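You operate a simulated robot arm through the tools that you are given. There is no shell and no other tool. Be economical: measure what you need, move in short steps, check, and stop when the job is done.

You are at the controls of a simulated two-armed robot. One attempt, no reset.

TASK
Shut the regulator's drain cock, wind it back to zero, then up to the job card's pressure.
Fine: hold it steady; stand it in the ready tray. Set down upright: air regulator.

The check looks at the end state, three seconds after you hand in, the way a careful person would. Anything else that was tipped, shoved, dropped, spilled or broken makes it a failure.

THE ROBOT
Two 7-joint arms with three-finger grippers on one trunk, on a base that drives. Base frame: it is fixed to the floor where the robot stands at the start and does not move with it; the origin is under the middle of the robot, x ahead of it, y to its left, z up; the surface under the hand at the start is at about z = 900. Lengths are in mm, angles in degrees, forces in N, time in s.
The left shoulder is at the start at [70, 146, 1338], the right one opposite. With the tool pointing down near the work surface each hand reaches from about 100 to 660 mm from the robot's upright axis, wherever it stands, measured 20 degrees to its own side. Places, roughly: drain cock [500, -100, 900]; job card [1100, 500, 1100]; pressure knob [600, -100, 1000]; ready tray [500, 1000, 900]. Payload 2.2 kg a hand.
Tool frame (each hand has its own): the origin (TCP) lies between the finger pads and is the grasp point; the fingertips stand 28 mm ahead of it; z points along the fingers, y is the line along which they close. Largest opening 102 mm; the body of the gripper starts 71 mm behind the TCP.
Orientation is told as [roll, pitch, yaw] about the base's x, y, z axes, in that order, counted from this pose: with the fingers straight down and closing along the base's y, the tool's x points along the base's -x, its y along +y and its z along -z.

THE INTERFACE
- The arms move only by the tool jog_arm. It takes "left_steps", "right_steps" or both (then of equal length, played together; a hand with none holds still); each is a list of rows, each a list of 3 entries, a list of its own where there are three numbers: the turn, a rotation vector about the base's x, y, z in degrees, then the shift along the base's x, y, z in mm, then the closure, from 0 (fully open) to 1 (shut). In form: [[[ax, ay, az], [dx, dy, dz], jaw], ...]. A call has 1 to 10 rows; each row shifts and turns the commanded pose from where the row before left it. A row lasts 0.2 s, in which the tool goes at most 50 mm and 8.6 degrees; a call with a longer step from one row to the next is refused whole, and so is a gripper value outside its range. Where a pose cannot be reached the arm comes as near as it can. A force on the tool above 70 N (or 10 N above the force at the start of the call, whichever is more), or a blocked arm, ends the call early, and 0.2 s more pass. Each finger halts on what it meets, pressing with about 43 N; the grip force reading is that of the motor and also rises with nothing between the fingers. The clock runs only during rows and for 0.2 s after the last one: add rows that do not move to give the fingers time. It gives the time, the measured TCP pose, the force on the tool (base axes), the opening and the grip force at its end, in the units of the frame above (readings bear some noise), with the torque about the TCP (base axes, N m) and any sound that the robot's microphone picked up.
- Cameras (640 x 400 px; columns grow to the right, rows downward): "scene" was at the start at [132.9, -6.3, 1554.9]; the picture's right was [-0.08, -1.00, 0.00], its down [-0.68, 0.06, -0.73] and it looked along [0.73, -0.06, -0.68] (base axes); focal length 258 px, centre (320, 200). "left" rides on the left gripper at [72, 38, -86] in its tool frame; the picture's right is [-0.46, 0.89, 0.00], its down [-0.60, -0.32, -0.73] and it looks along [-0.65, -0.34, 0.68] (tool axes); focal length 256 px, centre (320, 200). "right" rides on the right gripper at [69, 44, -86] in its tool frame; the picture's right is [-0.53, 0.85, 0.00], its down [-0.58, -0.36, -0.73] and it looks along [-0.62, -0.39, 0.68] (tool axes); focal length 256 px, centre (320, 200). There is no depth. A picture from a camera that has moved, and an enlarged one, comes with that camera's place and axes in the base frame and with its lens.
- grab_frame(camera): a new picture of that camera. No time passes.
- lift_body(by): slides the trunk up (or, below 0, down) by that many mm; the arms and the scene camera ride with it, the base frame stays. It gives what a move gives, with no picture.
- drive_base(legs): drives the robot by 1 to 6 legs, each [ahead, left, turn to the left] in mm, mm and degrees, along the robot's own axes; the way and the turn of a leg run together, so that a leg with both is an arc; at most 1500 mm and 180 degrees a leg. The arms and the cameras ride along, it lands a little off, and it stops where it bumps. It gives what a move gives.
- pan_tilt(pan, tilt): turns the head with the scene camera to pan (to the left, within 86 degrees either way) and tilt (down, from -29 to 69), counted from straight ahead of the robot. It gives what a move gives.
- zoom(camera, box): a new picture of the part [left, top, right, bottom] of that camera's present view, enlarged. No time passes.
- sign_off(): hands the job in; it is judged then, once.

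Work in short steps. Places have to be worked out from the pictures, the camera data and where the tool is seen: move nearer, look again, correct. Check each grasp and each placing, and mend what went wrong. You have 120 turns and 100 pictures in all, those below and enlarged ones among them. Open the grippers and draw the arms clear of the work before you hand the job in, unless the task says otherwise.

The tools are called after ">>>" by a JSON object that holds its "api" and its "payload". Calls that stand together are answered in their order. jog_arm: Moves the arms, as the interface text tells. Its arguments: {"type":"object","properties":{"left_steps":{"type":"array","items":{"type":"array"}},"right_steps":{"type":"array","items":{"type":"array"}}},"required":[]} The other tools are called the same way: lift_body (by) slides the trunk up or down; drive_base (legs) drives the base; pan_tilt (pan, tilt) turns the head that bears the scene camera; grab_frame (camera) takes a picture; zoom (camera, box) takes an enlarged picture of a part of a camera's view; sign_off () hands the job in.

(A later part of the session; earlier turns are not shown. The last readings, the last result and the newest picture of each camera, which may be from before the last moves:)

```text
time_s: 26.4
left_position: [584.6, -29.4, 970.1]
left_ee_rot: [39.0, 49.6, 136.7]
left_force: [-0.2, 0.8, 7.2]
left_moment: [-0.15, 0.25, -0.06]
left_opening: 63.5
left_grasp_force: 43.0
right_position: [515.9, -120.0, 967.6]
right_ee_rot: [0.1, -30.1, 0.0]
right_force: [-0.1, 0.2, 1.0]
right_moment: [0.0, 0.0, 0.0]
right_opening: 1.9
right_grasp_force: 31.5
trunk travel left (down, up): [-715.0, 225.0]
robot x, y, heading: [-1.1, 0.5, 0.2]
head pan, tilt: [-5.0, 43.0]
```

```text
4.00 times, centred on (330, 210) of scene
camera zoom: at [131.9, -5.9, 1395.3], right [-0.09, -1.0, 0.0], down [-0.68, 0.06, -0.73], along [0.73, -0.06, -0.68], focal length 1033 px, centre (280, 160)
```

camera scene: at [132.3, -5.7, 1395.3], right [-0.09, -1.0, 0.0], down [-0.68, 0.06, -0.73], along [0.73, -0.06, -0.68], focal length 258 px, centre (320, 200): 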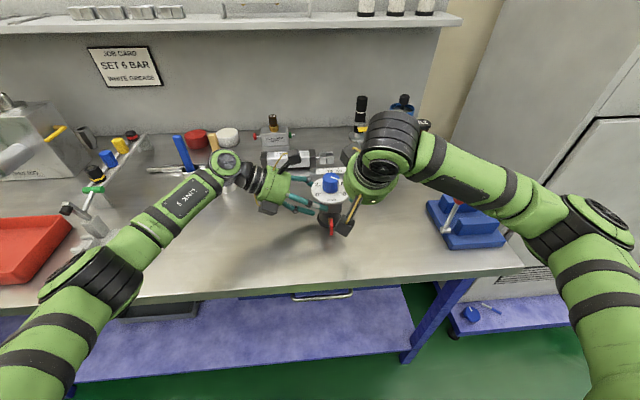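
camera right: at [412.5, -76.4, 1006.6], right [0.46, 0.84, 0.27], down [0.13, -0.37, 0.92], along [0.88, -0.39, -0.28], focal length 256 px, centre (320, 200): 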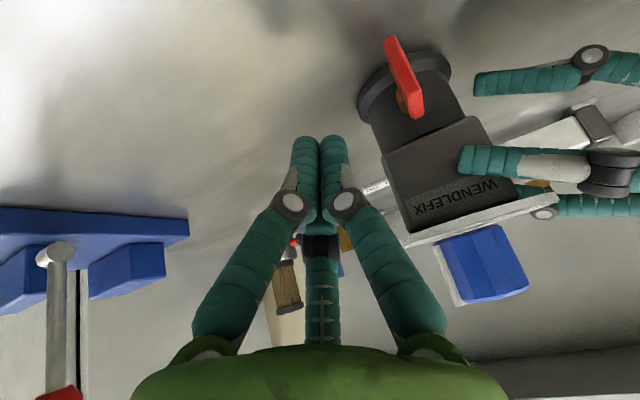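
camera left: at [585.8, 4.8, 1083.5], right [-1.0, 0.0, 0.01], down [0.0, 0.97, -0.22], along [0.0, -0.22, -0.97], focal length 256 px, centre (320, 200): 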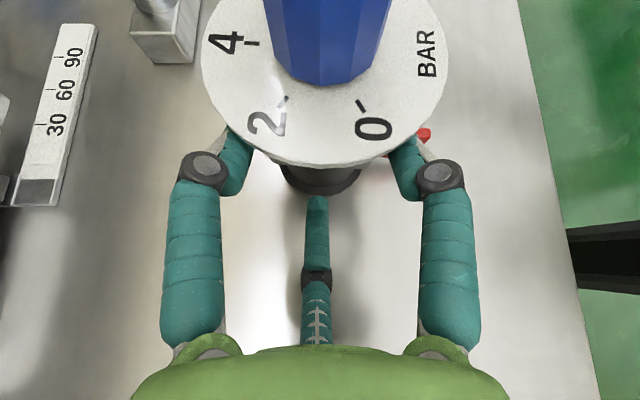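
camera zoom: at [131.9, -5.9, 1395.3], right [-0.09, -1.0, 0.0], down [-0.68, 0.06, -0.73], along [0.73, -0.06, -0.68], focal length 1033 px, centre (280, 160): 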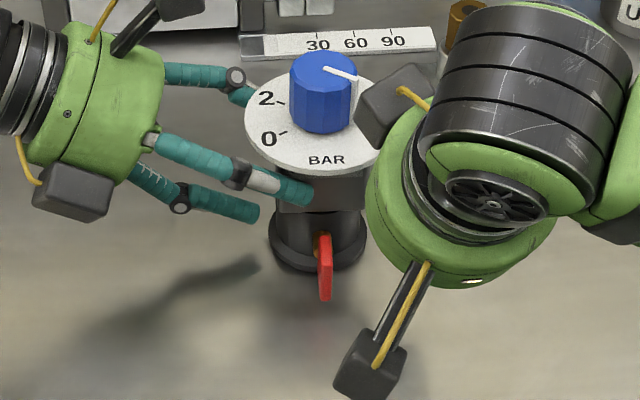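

Clear so far. I sweep the fingers toward +y to push the paddle's top, watching force.

>>> {"api": "jog_arm", "payload": {"right_steps": [[[0, 0, 0], [0, 10, 0], 1], [[0, 0, 0], [0, 10, 0], 1], [[0, 0, 0], [0, 10, 0], 1], [[0, 0, 0], [0, 5, 0], 1], [[0, 0, 0], [0, 3, 0], 1], [[0, 0, 0], [0, 3, 0], 1], [[0, 0, 0], [0, 3, 0], 1]]}}

>>> {"api": "grab_frame", "payload": {"camera": "right"}}

>>> {"api": "zoom", "payload": {"camera": "scene", "box": [250, 160, 410, 260]}}

```text
time_s: 28.0
left_position: [585.3, -28.8, 969.3]
left_ee_rot: [38.6, 49.6, 136.6]
left_force: [1.2, 23.3, 9.5]
left_moment: [-0.19, 0.24, -1.29]
left_opening: 64.8
left_grasp_force: 43.6
right_position: [517.2, -81.0, 967.6]
right_ee_rot: [-0.3, -30.1, -0.4]
right_force: [1.1, -27.2, 5.2]
right_moment: [-0.51, -0.31, -0.35]
right_opening: 2.0
right_grasp_force: 31.4
trunk travel left (down, up): [-715.0, 225.0]
robot x, y, heading: [-1.9, 2.9, -0.3]
head pan, tilt: [-5.0, 43.0]
```

```text
60 pictures are left
camera right: at [413.3, -35.9, 1006.6], right [0.47, 0.84, 0.26], down [0.13, -0.36, 0.92], along [0.87, -0.4, -0.28], focal length 256 px, centre (320, 200)
```

right: 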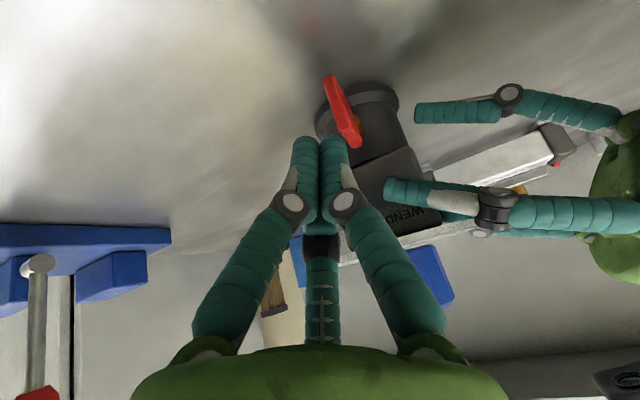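

```text
4.00 times, centred on (330, 210) of scene
camera zoom: at [131.2, -7.1, 1395.5], right [-0.09, -1.0, 0.0], down [-0.68, 0.06, -0.73], along [0.73, -0.06, -0.68], focal length 1033 px, centre (280, 160)
```

zoom: 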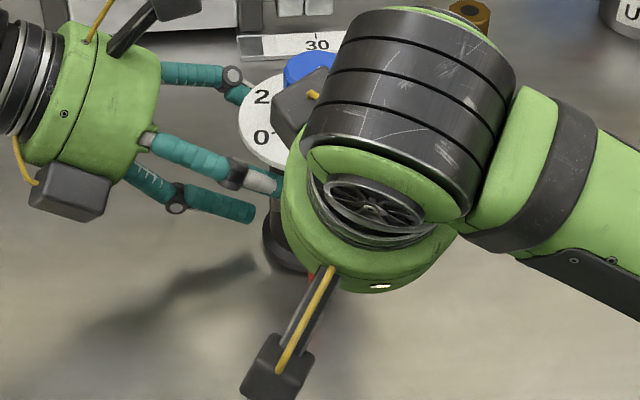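

>>> {"api": "zoom", "payload": {"camera": "right", "box": [260, 50, 460, 200]}}

```text
2.67 times, centred on (360, 125) of right
camera zoom: at [413.3, -35.9, 1006.6], right [0.47, 0.84, 0.26], down [0.13, -0.36, 0.92], along [0.87, -0.4, -0.28], focal length 683 px, centre (213, 400)
```

zoom: 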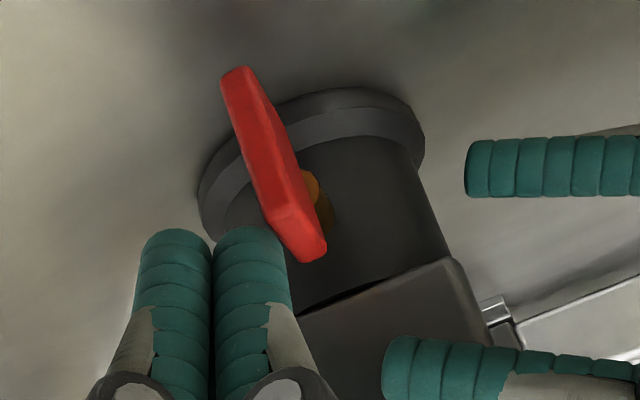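

The paddle doesn't turn this way (27 N, stop). I back off, raise, tilt to 45°, and go around to the paddle's left side to push its top toward -y.

>>> {"api": "jog_arm", "payload": {"right_steps": [[[0, 0, 0], [0, -8, 0], 1], [[0, 0, 0], [-15, -8, 10], 1], [[0, 0, 0], [-15, 0, 40], 1], [[0, -7.5, 0], [0, 10, 40], 1], [[0, -7.5, 0], [-5, 20, 10], 1], [[0, 0, 0], [0, 20, 0], 1], [[0, 0, 0], [0, 10, 0], 1], [[0, 0, 0], [0, 0, 0], 1]]}}

>>> {"api": "grab_frame", "payload": {"camera": "right"}}

>>> {"api": "zoom", "payload": {"camera": "scene", "box": [230, 140, 430, 265]}}

```text
time_s: 29.8
left_position: [585.0, -30.0, 968.1]
left_ee_rot: [39.0, 49.7, 136.6]
left_force: [-2.3, -1.4, 3.8]
left_moment: [-0.25, 0.33, -0.03]
left_opening: 63.3
left_grasp_force: 42.9
right_position: [479.7, -30.6, 1067.1]
right_ee_rot: [0.1, -45.2, -0.1]
right_force: [0.0, 0.7, -0.6]
right_moment: [0.03, 0.01, -0.01]
right_opening: 2.2
right_grasp_force: 31.6
trunk travel left (down, up): [-715.0, 225.0]
robot x, y, heading: [-0.6, -1.9, -0.1]
head pan, tilt: [-5.0, 43.0]
```

```text
57 pictures are left
camera right: at [369.6, 11.8, 1078.7], right [0.38, 0.84, 0.38], down [-0.11, -0.37, 0.92], along [0.92, -0.39, -0.04], focal length 256 px, centre (320, 200)
```

right: 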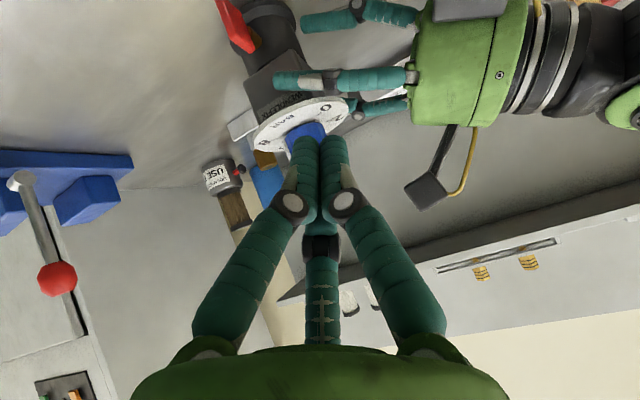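

```text
3.20 times, centred on (330, 202) of scene
camera zoom: at [131.8, -6.7, 1395.3], right [-0.09, -1.0, 0.0], down [-0.68, 0.06, -0.73], along [0.73, -0.06, -0.68], focal length 826 px, centre (288, 192)
```

zoom: 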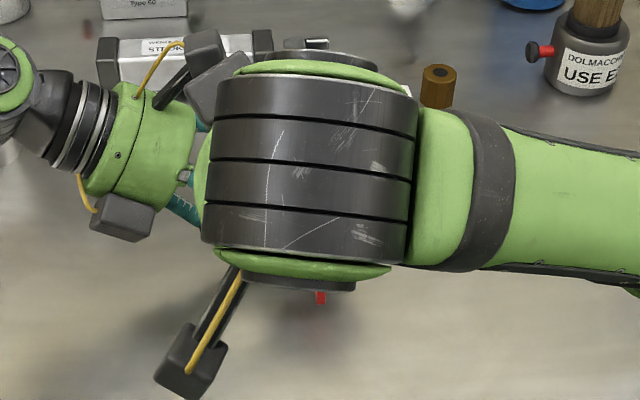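

Clear of the left hand. Lower to lever height in front-left of the paddle.

>>> {"api": "jog_arm", "payload": {"right_steps": [[[0, 0, 0], [0, 0, -30], 1], [[0, 0, 0], [0, 0, -30], 1], [[0, 0, 0], [0, -4, -24], 1], [[0, 0, 0], [0, -4, -20], 1], [[0, 0, 0], [0, 0, 0], 1]]}}

>>> {"api": "zoom", "payload": {"camera": "right", "box": [160, 0, 480, 200]}}

```text
time_s: 31.0
left_position: [585.4, -30.0, 970.1]
left_ee_rot: [38.9, 49.7, 136.6]
left_force: [-2.2, 0.1, 5.0]
left_moment: [-0.15, 0.33, -0.1]
left_opening: 63.3
left_grasp_force: 42.5
right_position: [479.6, -39.0, 963.7]
right_ee_rot: [0.0, -45.1, -0.2]
right_force: [0.6, -0.8, 0.3]
right_moment: [0.03, 0.01, 0.02]
right_opening: 2.2
right_grasp_force: 31.7
trunk travel left (down, up): [-715.0, 225.0]
robot x, y, heading: [-0.8, -0.3, -0.1]
head pan, tilt: [-5.0, 43.0]
```

```text
2.00 times, centred on (320, 100) of right
camera zoom: at [370.1, 3.4, 974.4], right [0.38, 0.84, 0.38], down [-0.11, -0.37, 0.92], along [0.92, -0.39, -0.04], focal length 512 px, centre (320, 400)
```

zoom: 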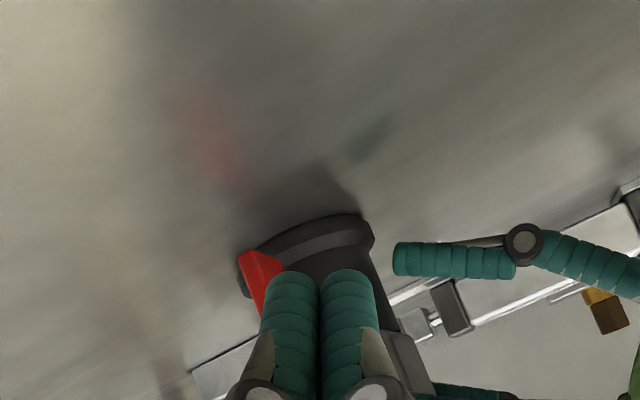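

Move in +x beside the paddle, then push gently to -y.

>>> {"api": "jog_arm", "payload": {"right_steps": [[[0, 0, 0], [10, 1, 0], 1], [[0, 0, 0], [10, 1, 0], 1], [[0, 0, 0], [8, 0, 0], 1], [[0, 0, 0], [0, -4, 0], 1], [[0, 0, 0], [0, -4, 0], 1], [[0, 0, 0], [0, -4, 0], 1], [[0, 0, 0], [0, -4, 0], 1], [[0, 0, 0], [0, -3, 0], 1]]}}

>>> {"api": "zoom", "payload": {"camera": "right", "box": [160, 0, 480, 200]}}

```text
time_s: 32.8
left_position: [584.1, -29.2, 967.4]
left_ee_rot: [38.9, 49.7, 136.5]
left_force: [-0.2, -1.8, 2.6]
left_moment: [-0.12, 0.14, 0.16]
left_opening: 63.0
left_grasp_force: 42.9
right_position: [510.0, -56.5, 962.9]
right_ee_rot: [0.1, -45.1, -0.1]
right_force: [0.1, 2.4, 2.5]
right_moment: [0.04, -0.03, 0.01]
right_opening: 2.2
right_grasp_force: 31.6
trunk travel left (down, up): [-715.0, 225.0]
robot x, y, heading: [0.2, 3.2, 0.0]
head pan, tilt: [-5.0, 43.0]
```

```text
2.00 times, centred on (320, 100) of right
camera zoom: at [399.2, -13.0, 974.5], right [0.38, 0.84, 0.38], down [-0.11, -0.37, 0.92], along [0.92, -0.39, -0.04], focal length 512 px, centre (320, 400)
```

zoom: 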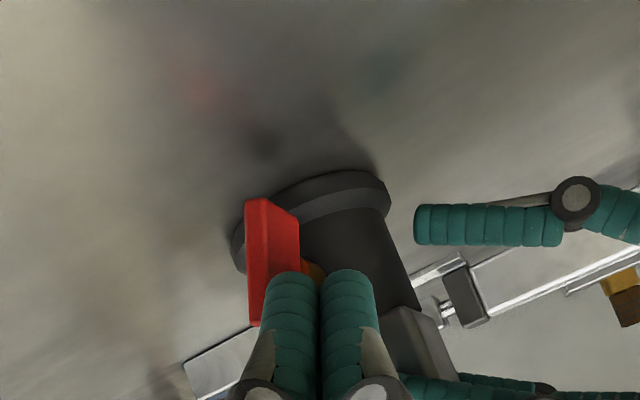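

The paddle is turning with only ~2 N: correct direction. Continue pushing.

>>> {"api": "jog_arm", "payload": {"right_steps": [[[0, 0, 0], [0, -4, 0], 1], [[0, 0, 0], [0, -4, 0], 1], [[0, 0, 0], [0, -4, 0], 1], [[0, 0, 0], [0, -4, 0], 1], [[0, 0, 0], [0, 0, 0], 1]]}}

>>> {"api": "zoom", "payload": {"camera": "right", "box": [160, 0, 480, 200]}}

```text
time_s: 34.0
left_position: [585.6, -30.1, 969.1]
left_ee_rot: [39.0, 49.7, 136.7]
left_force: [1.4, 0.6, 4.8]
left_moment: [-0.24, 0.09, 0.08]
left_opening: 63.2
left_grasp_force: 43.0
right_position: [508.9, -74.3, 963.1]
right_ee_rot: [0.1, -45.0, -0.2]
right_force: [0.0, -1.1, -0.7]
right_moment: [-0.03, -0.01, -0.01]
right_opening: 2.3
right_grasp_force: 31.8
trunk travel left (down, up): [-715.0, 225.0]
robot x, y, heading: [-1.6, -0.1, -0.0]
head pan, tilt: [-5.0, 43.0]
```

```text
2.00 times, centred on (320, 100) of right
camera zoom: at [398.9, -30.3, 973.9], right [0.38, 0.84, 0.38], down [-0.11, -0.36, 0.92], along [0.92, -0.39, -0.05], focal length 512 px, centre (320, 400)
```

zoom: 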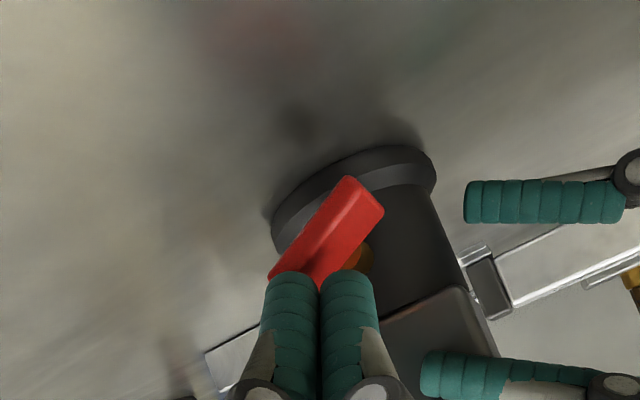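

About 60–65° turned. Continue a bit more.

>>> {"api": "jog_arm", "payload": {"right_steps": [[[0, 0, 0], [0, -4, 0], 1], [[0, 0, 0], [0, -4, 0], 1], [[0, 0, 0], [0, -4, 0], 1], [[0, 0, 0], [0, -3, 0], 1], [[0, 0, 0], [0, 0, 0], 1]]}}

>>> {"api": "zoom", "payload": {"camera": "right", "box": [160, 0, 480, 200]}}

```text
time_s: 35.2
left_position: [586.3, -29.5, 968.7]
left_ee_rot: [39.1, 49.6, 136.7]
left_force: [1.9, 0.6, 6.3]
left_moment: [-0.21, 0.09, 0.09]
left_opening: 63.2
left_grasp_force: 42.9
right_position: [508.3, -88.3, 962.6]
right_ee_rot: [0.2, -45.0, -0.1]
right_force: [0.7, -0.8, -0.1]
right_moment: [-0.02, -0.02, 0.03]
right_opening: 1.8
right_grasp_force: 31.2
trunk travel left (down, up): [-715.0, 225.0]
robot x, y, heading: [-2.0, -4.8, 0.2]
head pan, tilt: [-5.0, 43.0]
```

```text
2.00 times, centred on (320, 100) of right
camera zoom: at [398.7, -45.3, 974.4], right [0.38, 0.84, 0.38], down [-0.11, -0.37, 0.92], along [0.92, -0.39, -0.05], focal length 512 px, centre (320, 400)
```

zoom: 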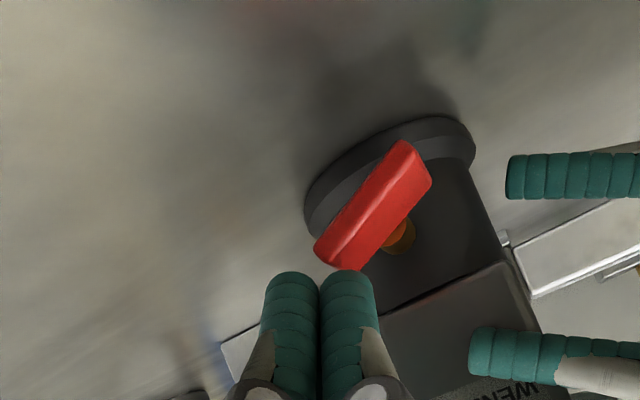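

Fingers slid over the top; the lever needs ~25° more. I move slightly back over the raised wing and press down in small steps.

>>> {"api": "jog_arm", "payload": {"right_steps": [[[0, 0, 0], [3, 4, -3], 1], [[0, 0, 0], [0, 0, -3], 1], [[0, 0, 0], [0, 0, -3], 1], [[0, 0, 0], [0, 0, -2], 1], [[0, 0, 0], [0, 0, 0], 1]]}}

>>> {"api": "zoom", "payload": {"camera": "right", "box": [160, 0, 480, 200]}}

```text
time_s: 36.4
left_position: [584.5, -29.4, 969.0]
left_ee_rot: [38.6, 49.7, 136.6]
left_force: [7.7, 11.0, 3.9]
left_moment: [0.15, -0.5, -0.32]
left_opening: 63.2
left_grasp_force: 42.9
right_position: [512.4, -86.4, 954.5]
right_ee_rot: [0.1, -45.6, -0.4]
right_force: [-6.0, -17.6, 16.9]
right_moment: [-0.29, -0.27, -0.42]
right_opening: 5.9
right_grasp_force: 31.1
trunk travel left (down, up): [-715.0, 225.0]
robot x, y, heading: [1.3, 2.4, -0.2]
head pan, tilt: [-5.0, 43.0]
```

```text
2.00 times, centred on (320, 100) of right
camera zoom: at [401.9, -42.6, 964.8], right [0.38, 0.84, 0.38], down [-0.12, -0.36, 0.92], along [0.92, -0.4, -0.04], focal length 512 px, centre (320, 400)
```

zoom: 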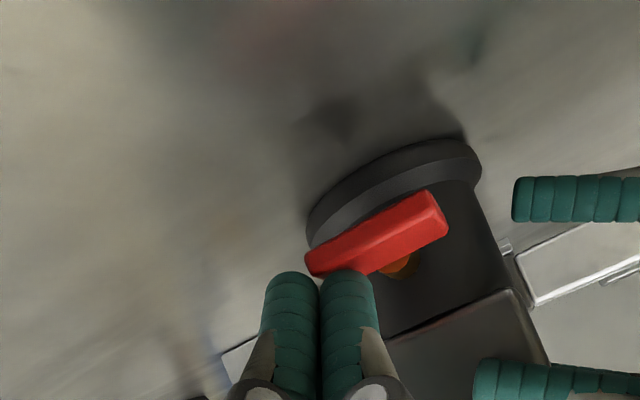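

The paddle is now aligned across (force rose to 17 N: stop). I lift off and check the lever.

>>> {"api": "jog_arm", "payload": {"right_steps": [[[0, 0, 0], [0, -2, 5], 1], [[0, 0, 0], [-5, -5, 30], 1], [[0, 0, 0], [-5, -10, 40], 1], [[0, 0, 0], [-5, -20, 40], 1], [[0, 0, 0], [0, -30, 30], 1], [[0, 0, 0], [0, -30, 10], 1], [[0, 0, 0], [0, 0, 0], 1]]}}

>>> {"api": "zoom", "payload": {"camera": "scene", "box": [270, 160, 390, 250]}}

>>> {"api": "grab_frame", "payload": {"camera": "right"}}

```text
time_s: 38.0
left_position: [585.4, -29.4, 968.6]
left_ee_rot: [39.0, 49.6, 136.7]
left_force: [-1.7, -1.2, 5.6]
left_moment: [-0.33, 0.37, -0.05]
left_opening: 63.1
left_grasp_force: 42.6
right_position: [496.9, -181.0, 1107.4]
right_ee_rot: [0.0, -45.1, -0.1]
right_force: [-0.2, 0.8, -0.2]
right_moment: [0.0, 0.01, -0.01]
right_opening: 2.1
right_grasp_force: 32.1
trunk travel left (down, up): [-715.0, 225.0]
robot x, y, heading: [2.3, 1.1, 0.1]
head pan, tilt: [-5.0, 43.0]
```

```text
4.44 times, centred on (330, 205) of scene
camera zoom: at [132.1, -6.3, 1395.3], right [-0.09, -1.0, 0.0], down [-0.68, 0.06, -0.73], along [0.73, -0.06, -0.68], focal length 1148 px, centre (276, 178)
```

zoom: 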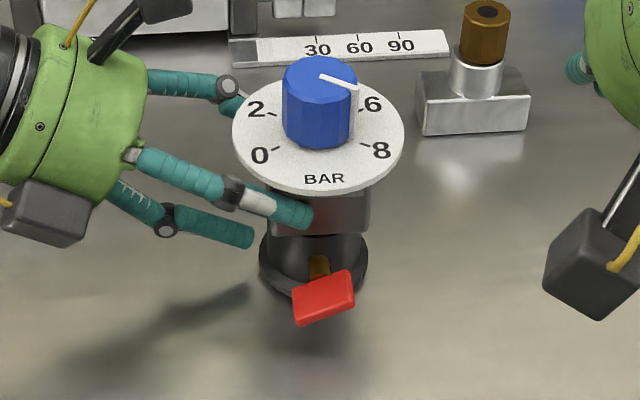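

```text
49 pictures are left
camera right: at [386.8, -137.5, 1118.8], right [0.38, 0.84, 0.38], down [-0.11, -0.37, 0.92], along [0.92, -0.39, -0.04], focal length 256 px, centre (320, 200)
```

right: 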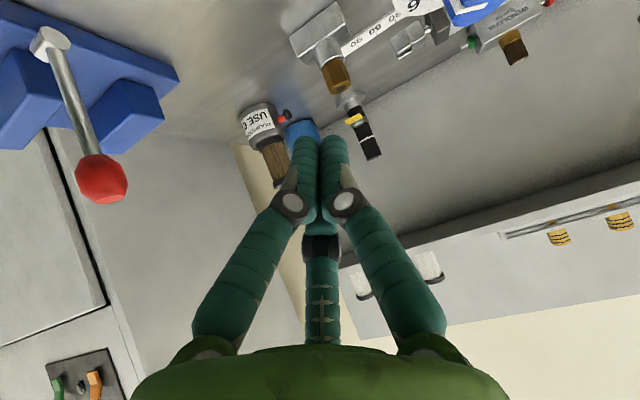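

The lever is still ~20–25° short of level (right wing high). I go back and press squarely on that wing with the pair of jaws.

>>> {"api": "jog_arm", "payload": {"right_steps": [[[0, 0, 0], [0, 40, 0], 1], [[0, 0, 0], [0, 40, -20], 1], [[0, 0, 0], [5, 29, -40], 1], [[0, 0, 0], [5, 0, -40], 1], [[0, 0, 0], [5, 0, -35], 1], [[0, 0, 0], [0, 0, -7], 1], [[0, 0, 0], [0, 0, 0], 1]]}}

>>> {"api": "zoom", "payload": {"camera": "right", "box": [160, 0, 480, 200]}}

```text
time_s: 39.6
left_position: [586.1, -30.3, 969.1]
left_ee_rot: [38.9, 49.7, 136.7]
left_force: [-0.5, -0.1, 5.4]
left_moment: [-0.17, 0.22, 0.01]
left_opening: 63.3
left_grasp_force: 43.0
right_position: [511.1, -70.7, 966.3]
right_ee_rot: [0.2, -45.1, -0.1]
right_force: [-0.8, 0.1, 0.3]
right_moment: [-0.04, 0.0, 0.0]
right_opening: 2.4
right_grasp_force: 31.6
trunk travel left (down, up): [-715.0, 225.0]
robot x, y, heading: [-2.1, -0.5, 0.2]
head pan, tilt: [-5.0, 43.0]
```

```text
2.00 times, centred on (320, 100) of right
camera zoom: at [401.5, -28.1, 977.1], right [0.38, 0.84, 0.38], down [-0.11, -0.37, 0.92], along [0.92, -0.39, -0.04], focal length 512 px, centre (320, 400)
```

zoom: 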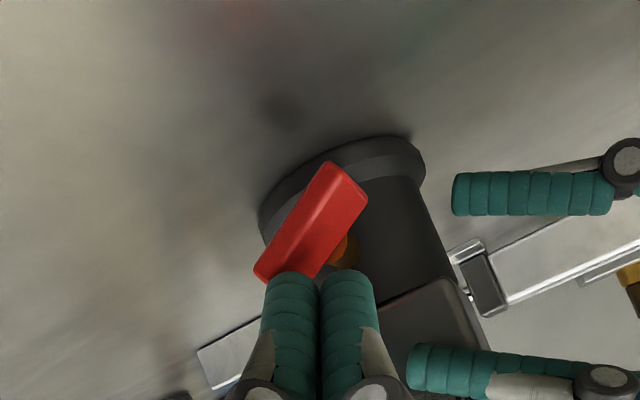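

>>> {"api": "jog_arm", "payload": {"right_steps": [[[0, 0, 0], [0, -2, -3], 1], [[0, 0, 0], [0, 0, -3], 1], [[0, 0, 0], [0, 0, -3], 1], [[0, 0, 0], [0, 0, -3], 1], [[0, 0, 0], [0, 0, 0], 1]]}}

>>> {"api": "zoom", "payload": {"camera": "right", "box": [160, 0, 480, 200]}}

```text
time_s: 40.8
left_position: [583.6, -29.2, 969.8]
left_ee_rot: [38.5, 49.8, 136.5]
left_force: [10.9, 1.1, 0.6]
left_moment: [0.23, -0.92, 0.56]
left_opening: 63.3
left_grasp_force: 43.4
right_position: [510.6, -73.6, 955.3]
right_ee_rot: [0.1, -45.3, -0.2]
right_force: [-17.1, -4.0, 18.6]
right_moment: [-0.19, 0.21, -0.29]
right_opening: 2.2
right_grasp_force: 30.8
trunk travel left (down, up): [-715.0, 225.0]
robot x, y, heading: [-0.7, 1.9, 0.2]
head pan, tilt: [-5.0, 43.0]
```

```text
2.00 times, centred on (320, 100) of right
camera zoom: at [399.9, -30.8, 966.3], right [0.38, 0.84, 0.38], down [-0.11, -0.37, 0.92], along [0.92, -0.39, -0.04], focal length 512 px, centre (320, 400)
```

zoom: 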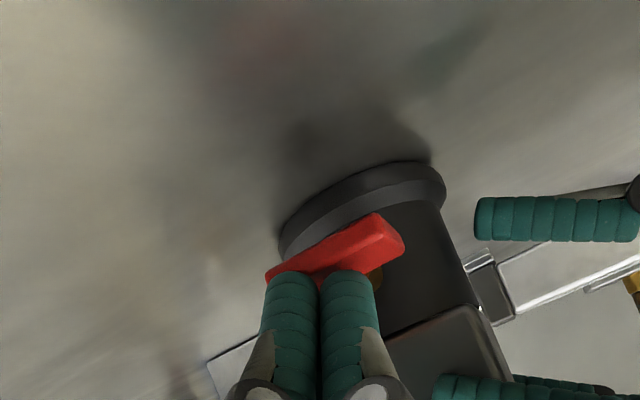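

>>> {"api": "jog_arm", "payload": {"right_steps": [[[0, 0, 0], [-4, -3, 1], 1], [[0, 0, 0], [0, 0, -3], 1], [[0, 0, 0], [0, 0, -2], 1], [[0, 0, 0], [0, 0, 0], 1]]}}

>>> {"api": "zoom", "payload": {"camera": "right", "box": [160, 0, 480, 200]}}

```text
time_s: 41.8
left_position: [583.4, -29.7, 969.6]
left_ee_rot: [38.8, 49.8, 136.6]
left_force: [9.1, -1.2, -0.5]
left_moment: [0.26, -1.0, 0.58]
left_opening: 63.1
left_grasp_force: 42.5
right_position: [504.8, -76.3, 953.0]
right_ee_rot: [0.3, -45.4, -0.1]
right_force: [-10.2, 3.8, 21.2]
right_moment: [0.12, -0.13, 0.09]
right_opening: 6.0
right_grasp_force: 32.2
trunk travel left (down, up): [-715.0, 225.0]
robot x, y, heading: [0.5, -3.2, 0.0]
head pan, tilt: [-5.0, 43.0]
```

```text
2.00 times, centred on (320, 100) of right
camera zoom: at [395.9, -32.9, 962.5], right [0.37, 0.84, 0.38], down [-0.11, -0.37, 0.92], along [0.92, -0.39, -0.04], focal length 512 px, centre (320, 400)
```

zoom: 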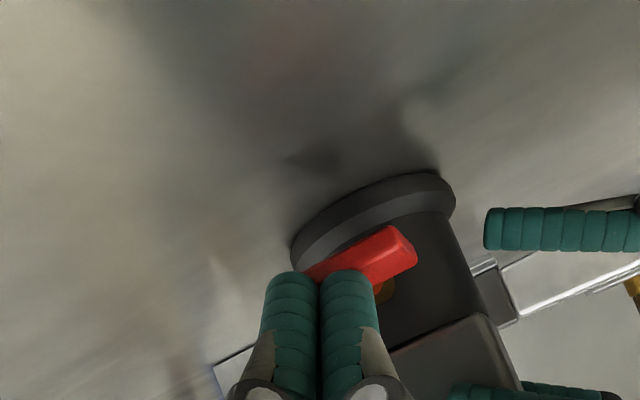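

At the stop with 21 N. The jaws may be wedged on the paddle edge, so I open slightly to release before lifting straight up.

>>> {"api": "jog_arm", "payload": {"right_steps": [[[0, 0, 0], [0, 0, 0], 0.9], [[0, 0, 0], [0, 0, 0], 0.8], [[0, 0, 0], [-3, 0, 5], 0.8], [[0, 0, 0], [-3, 0, 15], 0.8], [[0, 0, 0], [-3, 0, 30], 0.8], [[0, 0, 0], [0, 0, 0], 0.8]]}}

>>> {"api": "zoom", "payload": {"camera": "right", "box": [160, 0, 480, 200]}}

```text
time_s: 43.2
left_position: [583.2, -30.9, 970.2]
left_ee_rot: [39.0, 49.7, 136.6]
left_force: [-2.9, 0.1, 9.6]
left_moment: [-0.32, 0.51, -0.14]
left_opening: 63.3
left_grasp_force: 42.9
right_position: [498.6, -76.5, 999.1]
right_ee_rot: [0.0, -44.9, -0.1]
right_force: [0.4, -0.2, -0.3]
right_moment: [0.03, -0.01, -0.02]
right_opening: 20.2
right_grasp_force: 0.0
trunk travel left (down, up): [-715.0, 225.0]
robot x, y, heading: [0.8, -3.2, 0.2]
head pan, tilt: [-5.0, 43.0]
```

```text
2.00 times, centred on (320, 100) of right
camera zoom: at [388.8, -32.9, 1010.3], right [0.38, 0.84, 0.38], down [-0.11, -0.37, 0.92], along [0.92, -0.39, -0.04], focal length 512 px, centre (320, 400)
```

zoom: 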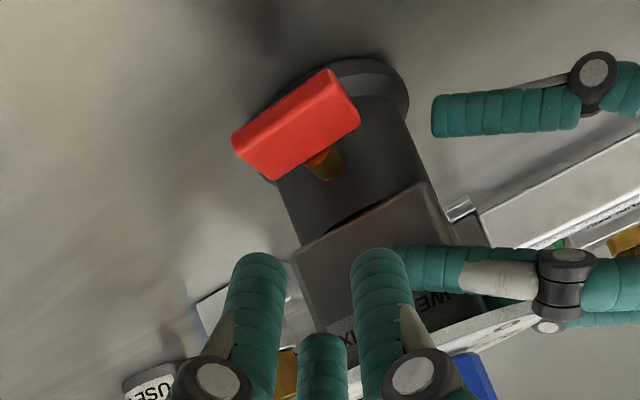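

Lever now nearly parallel with the block edge. I move the right hand up and out and re-check from the head camera.

>>> {"api": "jog_arm", "payload": {"right_steps": [[[0, 0, 0], [0, 0, 40], 0.6], [[0, 0, 0], [0, -10, 45], 0.5], [[0, 7.5, 0], [0, -30, 45], 0.5], [[0, 7.5, 0], [0, -30, 30], 0.5], [[0, 7.5, 0], [0, -20, 0], 0.5], [[0, 7.5, 0], [0, 0, 0], 0.5], [[0, 7.5, 0], [0, 0, 0], 0.5], [[0, 7.5, 0], [0, 0, 0], 0.5], [[0, 0, 0], [0, 0, 0], 0.5]]}}

>>> {"api": "zoom", "payload": {"camera": "scene", "box": [270, 160, 390, 250]}}

```text
refused: row 3 steps farther than a row can; nothing moved
```

```text
4.44 times, centred on (330, 205) of scene
camera zoom: at [130.6, -6.4, 1395.5], right [-0.09, -1.0, 0.0], down [-0.68, 0.06, -0.73], along [0.73, -0.06, -0.68], focal length 1148 px, centre (276, 178)
```

zoom: 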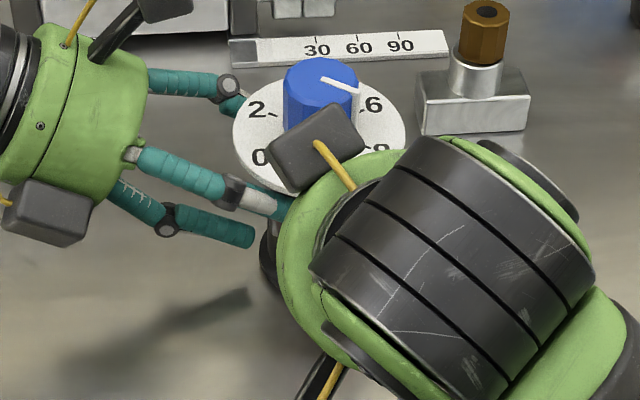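

>>> {"api": "jog_arm", "payload": {"right_steps": [[[0, 0, 0], [0, 0, 40], 0.6], [[0, 0, 0], [0, -10, 40], 0.5], [[0, 7.5, 0], [0, -30, 35], 0.5], [[0, 7.5, 0], [0, -30, 30], 0.5], [[0, 7.5, 0], [0, -20, 10], 0.5], [[0, 7.5, 0], [0, -10, 0], 0.5], [[0, 7.5, 0], [0, 0, 0], 0.5], [[0, 7.5, 0], [0, 0, 0], 0.5], [[0, 0, 0], [0, 0, 0], 0.5]]}}

>>> {"api": "zoom", "payload": {"camera": "scene", "box": [270, 160, 390, 250]}}

```text
time_s: 45.2
left_position: [583.4, -30.1, 968.5]
left_ee_rot: [39.0, 49.8, 136.6]
left_force: [-0.6, -2.7, 11.3]
left_moment: [-0.6, 0.35, 0.09]
left_opening: 63.4
left_grasp_force: 43.1
right_position: [498.3, -177.7, 1154.8]
right_ee_rot: [0.1, 0.0, -0.2]
right_force: [0.0, 0.1, 0.0]
right_moment: [-0.01, 0.06, 0.0]
right_opening: 50.9
right_grasp_force: 0.0
trunk travel left (down, up): [-715.0, 225.0]
robot x, y, heading: [0.2, -2.9, -0.5]
head pan, tilt: [-5.0, 43.0]
```

```text
4.44 times, centred on (330, 205) of scene
camera zoom: at [131.1, -7.0, 1395.4], right [-0.09, -1.0, 0.0], down [-0.68, 0.06, -0.73], along [0.73, -0.06, -0.68], focal length 1148 px, centre (276, 178)
```

zoom: 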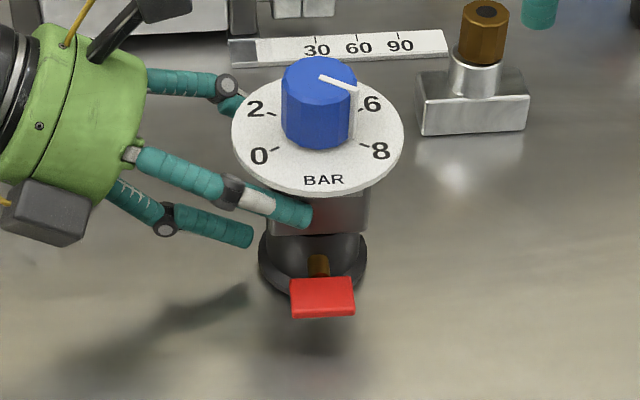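

Lever is now level across: shut. Next the knob: I move the right hand above it, yawed about -86° so its jaws avoid the left camera box, open ~60.

>>> {"api": "jog_arm", "payload": {"right_steps": [[[0, 0, -8.6], [0, 0, 20], 0.41], [[0, 0, -8.6], [0, 0, 20], 0.41], [[0, 0, -8.6], [10, 14, 0], 0.41], [[0, 0, -8.6], [10, 14, 0], 0.41], [[0, 0, -8.6], [10, 14, 0], 0.41], [[0, 0, -8.6], [10, 14, 0], 0.41], [[0, 0, -8.6], [10, 14, 0], 0.41], [[0, 0, -8.6], [10, 14, 0], 0.41], [[0, 0, -8.6], [10, 14, 0], 0.41], [[0, 0, -8.6], [12, 14, 0], 0.41]]}}

>>> {"api": "grab_frame", "payload": {"camera": "right"}}

```text
time_s: 47.4
left_position: [585.3, -30.2, 970.5]
left_ee_rot: [39.1, 49.8, 136.7]
left_force: [2.2, -1.4, 13.0]
left_moment: [-0.63, 0.33, 0.09]
left_opening: 63.0
left_grasp_force: 43.5
right_position: [579.9, -66.1, 1193.5]
right_ee_rot: [0.0, -0.1, -86.3]
right_force: [-0.2, 0.4, 0.2]
right_moment: [-0.02, 0.05, 0.02]
right_opening: 60.4
right_grasp_force: 0.0
trunk travel left (down, up): [-715.0, 225.0]
robot x, y, heading: [0.6, 0.8, 0.1]
head pan, tilt: [-5.0, 43.0]
```

```text
42 pictures are left
camera right: at [619.4, 6.4, 1278.6], right [0.88, -0.48, 0.0], down [-0.33, -0.6, 0.73], along [-0.35, -0.64, -0.68], focal length 256 px, centre (320, 200)
```

right: 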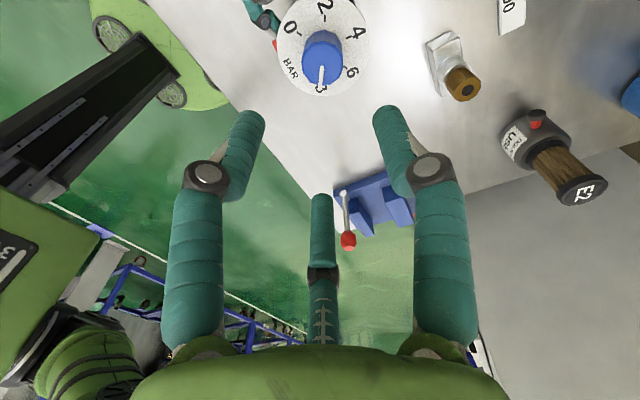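

>>> {"api": "zoom", "payload": {"camera": "right", "box": [260, 0, 390, 110]}}

```text
3.64 times, centred on (325, 55) of right
camera zoom: at [619.4, 6.4, 1278.6], right [0.88, -0.48, 0.0], down [-0.33, -0.6, 0.73], along [-0.35, -0.64, -0.68], focal length 931 px, centre (302, 727)
```

zoom: 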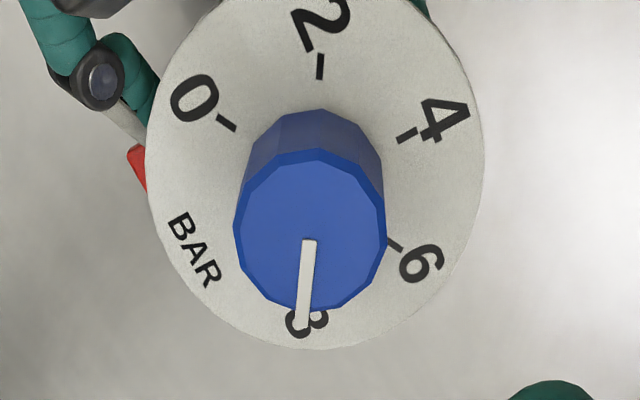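

Read by projecting onto the dial, the marks run 30° per bar (0 at 210°, 8 at -30°) and the pointer is at 8. I centre over the knob axis (582,-66) and descend with ~52 mm opening, stopping to check clearance.

>>> {"api": "jog_arm", "payload": {"right_steps": [[[0, 0, -4], [2, 0, -20], 0.45], [[0, 0, 0], [0, 0, -25], 0.45], [[0, 0, 0], [0, 0, -25], 0.45], [[0, 0, 0], [0, 0, -20], 0.45], [[0, 0, 0], [0, 0, 0], 0.45]]}}

>>> {"api": "grab_frame", "payload": {"camera": "right"}}

>>> {"api": "grab_frame", "payload": {"camera": "left"}}

```text
time_s: 48.6
left_position: [584.4, -29.4, 967.7]
left_ee_rot: [38.9, 49.8, 136.6]
left_force: [1.0, 0.7, 13.3]
left_moment: [-0.37, 0.31, 0.04]
left_opening: 63.2
left_grasp_force: 42.9
right_position: [581.7, -64.5, 1106.2]
right_ee_rot: [0.2, 0.0, -90.1]
right_force: [-0.3, 0.8, 0.4]
right_moment: [-0.03, 0.0, 0.0]
right_opening: 56.2
right_grasp_force: 0.0
trunk travel left (down, up): [-715.0, 225.0]
robot x, y, heading: [1.2, 2.3, -0.1]
head pan, tilt: [-5.0, 43.0]
```

```text
40 pictures are left
camera right: at [625.6, 3.7, 1190.8], right [0.84, -0.54, 0.0], down [-0.37, -0.58, 0.73], along [-0.39, -0.62, -0.68], focal length 256 px, centre (320, 200)
```

right: 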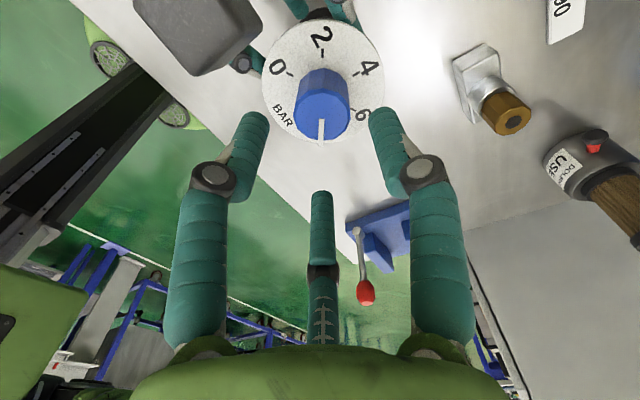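

```text
39 pictures are left
camera left: at [584.9, 5.0, 1083.9], right [-1.0, 0.0, 0.0], down [0.0, 0.97, -0.22], along [0.0, -0.22, -0.97], focal length 256 px, centre (320, 200)
```

left: 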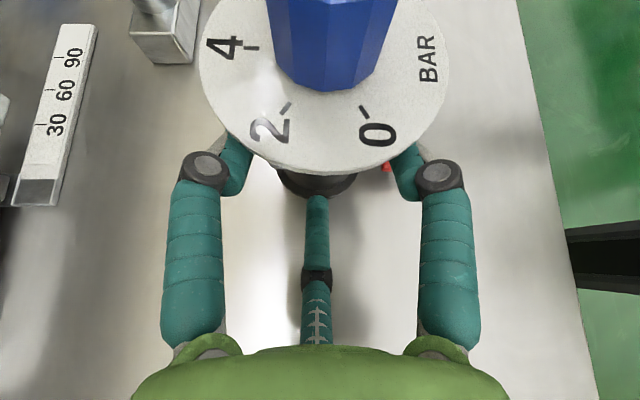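

Clearance to the left camera box looks adequate (its near edge at y≈-5). Descend to grip height.

>>> {"api": "jog_arm", "payload": {"right_steps": [[[0, 0, 0], [0, -1, -20], 0.45], [[0, 0, 0], [0, 0, -20], 0.45], [[0, 0, 0], [0, 0, -12], 0.45], [[0, 0, 0], [0, 0, -6], 0.45], [[0, 0, 0], [0, 0, 0], 0.45]]}}

>>> {"api": "grab_frame", "payload": {"camera": "right"}}

```text
time_s: 49.8
left_position: [584.3, -29.0, 969.1]
left_ee_rot: [38.9, 49.8, 136.7]
left_force: [2.1, 0.5, 12.3]
left_moment: [-0.33, 0.27, 0.06]
left_opening: 63.2
left_grasp_force: 42.4
right_position: [581.4, -65.6, 1048.0]
right_ee_rot: [0.1, 0.0, -90.1]
right_force: [0.5, -0.4, -0.6]
right_moment: [-0.01, -0.02, 0.02]
right_opening: 55.9
right_grasp_force: 0.1
trunk travel left (down, up): [-715.0, 225.0]
robot x, y, heading: [3.7, -1.5, -0.0]
head pan, tilt: [-5.0, 43.0]
```

```text
38 pictures are left
camera right: at [625.0, 2.4, 1132.4], right [0.84, -0.54, 0.0], down [-0.37, -0.58, 0.73], along [-0.39, -0.62, -0.68], focal length 256 px, centre (320, 200)
```

right: 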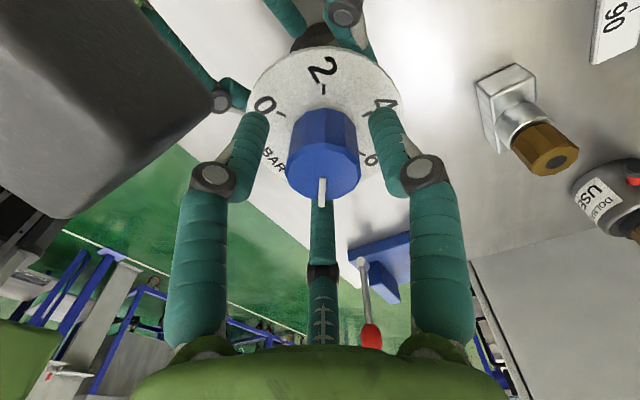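

Jaws surround the knob. Close and check forces.

>>> {"api": "jog_arm", "payload": {"right_steps": [[[0, 0, 0], [0, 0, 0], 0.55], [[0, 0, 0], [0, 0, 0], 0.62], [[0, 0, 0], [0, 0, 0], 0.7], [[0, 0, 0], [0, 0, 0], 0.75], [[0, 0, 0], [0, 0, 0], 0.75]]}}

```text
time_s: 51.0
left_position: [585.5, -29.4, 968.2]
left_ee_rot: [38.9, 49.7, 136.6]
left_force: [-4.1, 11.4, 13.9]
left_moment: [-1.01, 0.01, -0.15]
left_opening: 62.9
left_grasp_force: 42.8
right_position: [582.4, -66.8, 1047.6]
right_ee_rot: [0.1, -0.2, -90.2]
right_force: [8.1, -12.4, 0.4]
right_moment: [-0.49, -0.39, -0.03]
right_opening: 35.6
right_grasp_force: 42.9
trunk travel left (down, up): [-715.0, 225.0]
robot x, y, heading: [-0.4, 1.2, 0.4]
head pan, tilt: [-5.0, 43.0]
```

Knob gripped (35.6 mm). I relieve the side load slightly and turn 56° counter-clockwise.

>>> {"api": "jog_arm", "payload": {"right_steps": [[[0, 0, 0], [1, -1.5, 0], 0.75], [[0, 0, 8], [0, 0, 0], 0.75], [[0, 0, 8], [0, 0, 0], 0.75], [[0, 0, 8], [0, 0, 0], 0.75], [[0, 0, 8], [0, 0, 0], 0.75], [[0, 0, 8], [0, 0, 0], 0.75], [[0, 0, 8], [0, 0, 0], 0.75], [[0, 0, 8], [0, 0, 0], 0.75]]}}

>>> {"api": "zoom", "payload": {"camera": "right", "box": [200, 20, 440, 220]}}

```text
time_s: 52.8
left_position: [584.2, -28.8, 968.4]
left_ee_rot: [39.0, 49.7, 136.6]
left_force: [4.1, 9.5, 8.3]
left_moment: [-0.44, 0.49, 0.22]
left_opening: 63.2
left_grasp_force: 42.9
right_position: [583.3, -68.2, 1048.1]
right_ee_rot: [0.1, -0.1, -33.9]
right_force: [-1.2, -11.9, 6.8]
right_moment: [-1.01, -0.07, -0.03]
right_opening: 35.7
right_grasp_force: 43.2
trunk travel left (down, up): [-715.0, 225.0]
robot x, y, heading: [-0.0, -0.5, 0.1]
head pan, tilt: [-5.0, 43.0]
```

```text
2.00 times, centred on (320, 120) of right
camera zoom: at [549.5, 6.2, 1132.4], right [0.92, 0.4, 0.0], down [0.27, -0.62, 0.73], along [0.3, -0.67, -0.68], focal length 512 px, centre (320, 360)
```

zoom: 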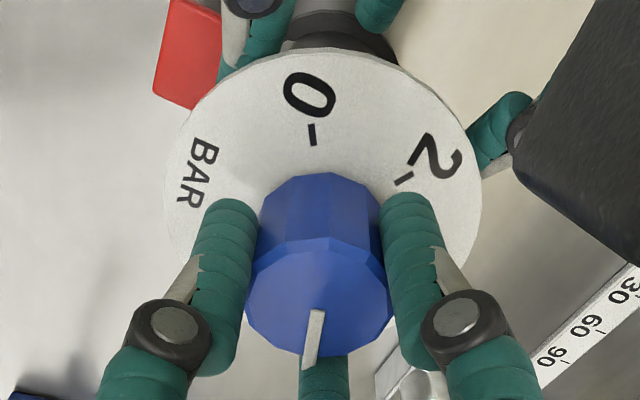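

The knob followed the hand while the body stayed still. I open, rotate back and regrip.

>>> {"api": "jog_arm", "payload": {"right_steps": [[[0, 0, 0], [0, 0, 0], 0.52], [[0, 0, 0], [0, 0, 0], 0.5], [[0, 0, -8], [0, 0, 0], 0.5], [[0, 0, -8], [0, 0, 0], 0.5], [[0, 0, -8], [0, 0, 0], 0.5], [[0, 0, -8], [0, 0, 0], 0.5], [[0, 0, -8], [0, 0, 0], 0.5], [[0, 0, -8], [0, 0, 0], 0.5], [[0, 0, -8], [0, 0, 0], 0.5], [[0, 0, 0], [0, 0, 0], 0.6]]}}

>>> {"api": "jog_arm", "payload": {"right_steps": [[[0, 0, 0], [0, 0, 0], 0.75], [[0, 0, 0], [0, 0, 0], 0.75], [[0, 0, 0], [0, 0, 0], 0.75], [[0, 0, 8], [0, 0, 0], 0.75], [[0, 0, 8], [0, 0, 0], 0.75], [[0, 0, 8], [0, 0, 0], 0.75], [[0, 0, 8], [0, 0, 0], 0.75], [[0, 0, 8], [0, 0, 0], 0.75], [[0, 0, 8], [0, 0, 0], 0.75], [[0, 0, 8], [0, 0, 0], 0.75]]}}

>>> {"api": "zoom", "payload": {"camera": "right", "box": [200, 20, 440, 220]}}

```text
time_s: 55.0
left_position: [585.4, -28.7, 969.9]
left_ee_rot: [38.9, 49.7, 136.5]
left_force: [-2.1, -1.4, 5.5]
left_moment: [-0.28, 0.38, -0.03]
left_opening: 63.3
left_grasp_force: 42.8
right_position: [583.6, -66.5, 1046.7]
right_ee_rot: [0.0, 0.0, -90.2]
right_force: [0.3, 0.7, -0.2]
right_moment: [0.01, -0.01, 0.02]
right_opening: 40.6
right_grasp_force: 0.0
trunk travel left (down, up): [-715.0, 225.0]
robot x, y, heading: [-3.6, 1.3, -0.0]
head pan, tilt: [-5.0, 43.0]
```

```text
time_s: 57.2
left_position: [585.9, -28.8, 969.4]
left_ee_rot: [38.9, 49.6, 136.7]
left_force: [-1.7, 3.7, 6.2]
left_moment: [0.07, 0.24, 0.95]
left_opening: 62.9
left_grasp_force: 42.8
right_position: [583.7, -67.8, 1045.5]
right_ee_rot: [0.0, -0.1, -34.2]
right_force: [2.1, -1.2, 0.5]
right_moment: [-0.27, -0.27, -1.1]
right_opening: 36.4
right_grasp_force: 43.2
trunk travel left (down, up): [-715.0, 225.0]
robot x, y, heading: [-0.1, -2.3, 0.0]
head pan, tilt: [-5.0, 43.0]
```

```text
2.00 times, centred on (320, 120) of right
camera zoom: at [551.2, 6.7, 1130.9], right [0.92, 0.4, 0.0], down [0.27, -0.62, 0.73], along [0.29, -0.67, -0.68], focal length 512 px, centre (320, 360)
```

zoom: 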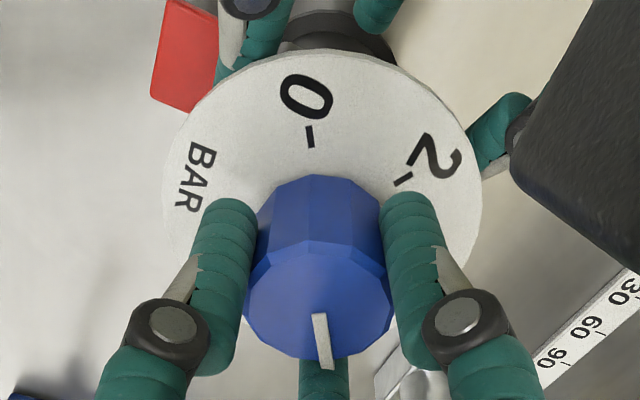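

The second stroke slipped (torque 1.1 N·m; knob moved only ~17°, now near 6). I reposition back 40° and test smaller steps to see how the torque behaves.

>>> {"api": "jog_arm", "payload": {"right_steps": [[[0, 0, 0], [0, 0, 0], 0.5], [[0, 0, 0], [0, 0, 0], 0.5], [[0, 0, -8], [0, 0, 0], 0.5], [[0, 0, -8], [0, 0, 0], 0.5], [[0, 0, -8], [0, 0, 0], 0.5], [[0, 0, -8], [0, 0, 0], 0.5], [[0, 0, -8], [0, 0, 0], 0.5], [[0, 0, -6], [0, 0, -4], 0.5], [[0, 0, 0], [0, 0, 0], 0.75], [[0, 0, 0], [0, 0, 0], 1]]}}

>>> {"api": "jog_arm", "payload": {"right_steps": [[[0, 0, 0], [0, 0, 0], 1], [[0, 0, 0], [0, 0, 0], 1]]}}

>>> {"api": "jog_arm", "payload": {"right_steps": [[[0, 0, 6], [0, 0, 0], 1], [[0, 0, 6], [0, 0, 0], 1]]}}

>>> {"api": "zoom", "payload": {"camera": "right", "box": [200, 20, 440, 220]}}

```text
time_s: 59.4
left_position: [585.3, -29.2, 969.0]
left_ee_rot: [38.9, 49.7, 136.5]
left_force: [0.4, 1.8, 3.0]
left_moment: [-0.26, 0.03, 0.04]
left_opening: 63.1
left_grasp_force: 42.7
right_position: [583.5, -69.2, 1042.9]
right_ee_rot: [0.2, 0.0, -80.2]
right_force: [1.8, -2.5, 4.3]
right_moment: [-0.11, -0.08, 0.01]
right_opening: 35.6
right_grasp_force: 43.3
trunk travel left (down, up): [-715.0, 225.0]
robot x, y, heading: [0.7, -1.9, -0.0]
head pan, tilt: [-5.0, 43.0]
```

```text
time_s: 60.0
left_position: [585.8, -30.1, 968.9]
left_ee_rot: [38.9, 49.6, 136.6]
left_force: [-1.0, 3.2, 3.5]
left_moment: [-0.31, 0.0, 0.03]
left_opening: 62.9
left_grasp_force: 42.8
right_position: [582.6, -68.5, 1041.9]
right_ee_rot: [0.2, 0.0, -80.1]
right_force: [4.4, -4.1, 6.8]
right_moment: [-0.23, -0.17, 0.02]
right_opening: 35.7
right_grasp_force: 43.3
trunk travel left (down, up): [-715.0, 225.0]
robot x, y, heading: [-0.5, -1.1, -0.1]
head pan, tilt: [-5.0, 43.0]
```

```text
time_s: 60.6
left_position: [584.3, -29.5, 968.4]
left_ee_rot: [38.9, 49.8, 136.7]
left_force: [-3.8, 4.1, 5.1]
left_moment: [-0.27, 0.06, 0.76]
left_opening: 63.4
left_grasp_force: 42.6
right_position: [583.4, -68.5, 1042.9]
right_ee_rot: [0.1, -0.1, -68.2]
right_force: [6.9, -4.2, 4.2]
right_moment: [-0.26, -0.43, -0.87]
right_opening: 35.8
right_grasp_force: 42.9
trunk travel left (down, up): [-715.0, 225.0]
robot x, y, heading: [3.0, -2.3, -0.1]
head pan, tilt: [-5.0, 43.0]
```

```text
2.00 times, centred on (320, 120) of right
camera zoom: at [598.4, 11.8, 1127.4], right [0.98, -0.18, 0.0], down [-0.13, -0.67, 0.73], along [-0.13, -0.72, -0.68], focal length 512 px, centre (320, 360)
```

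zoom: 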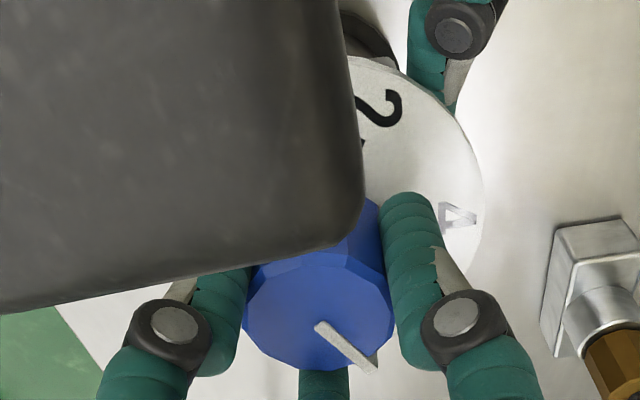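

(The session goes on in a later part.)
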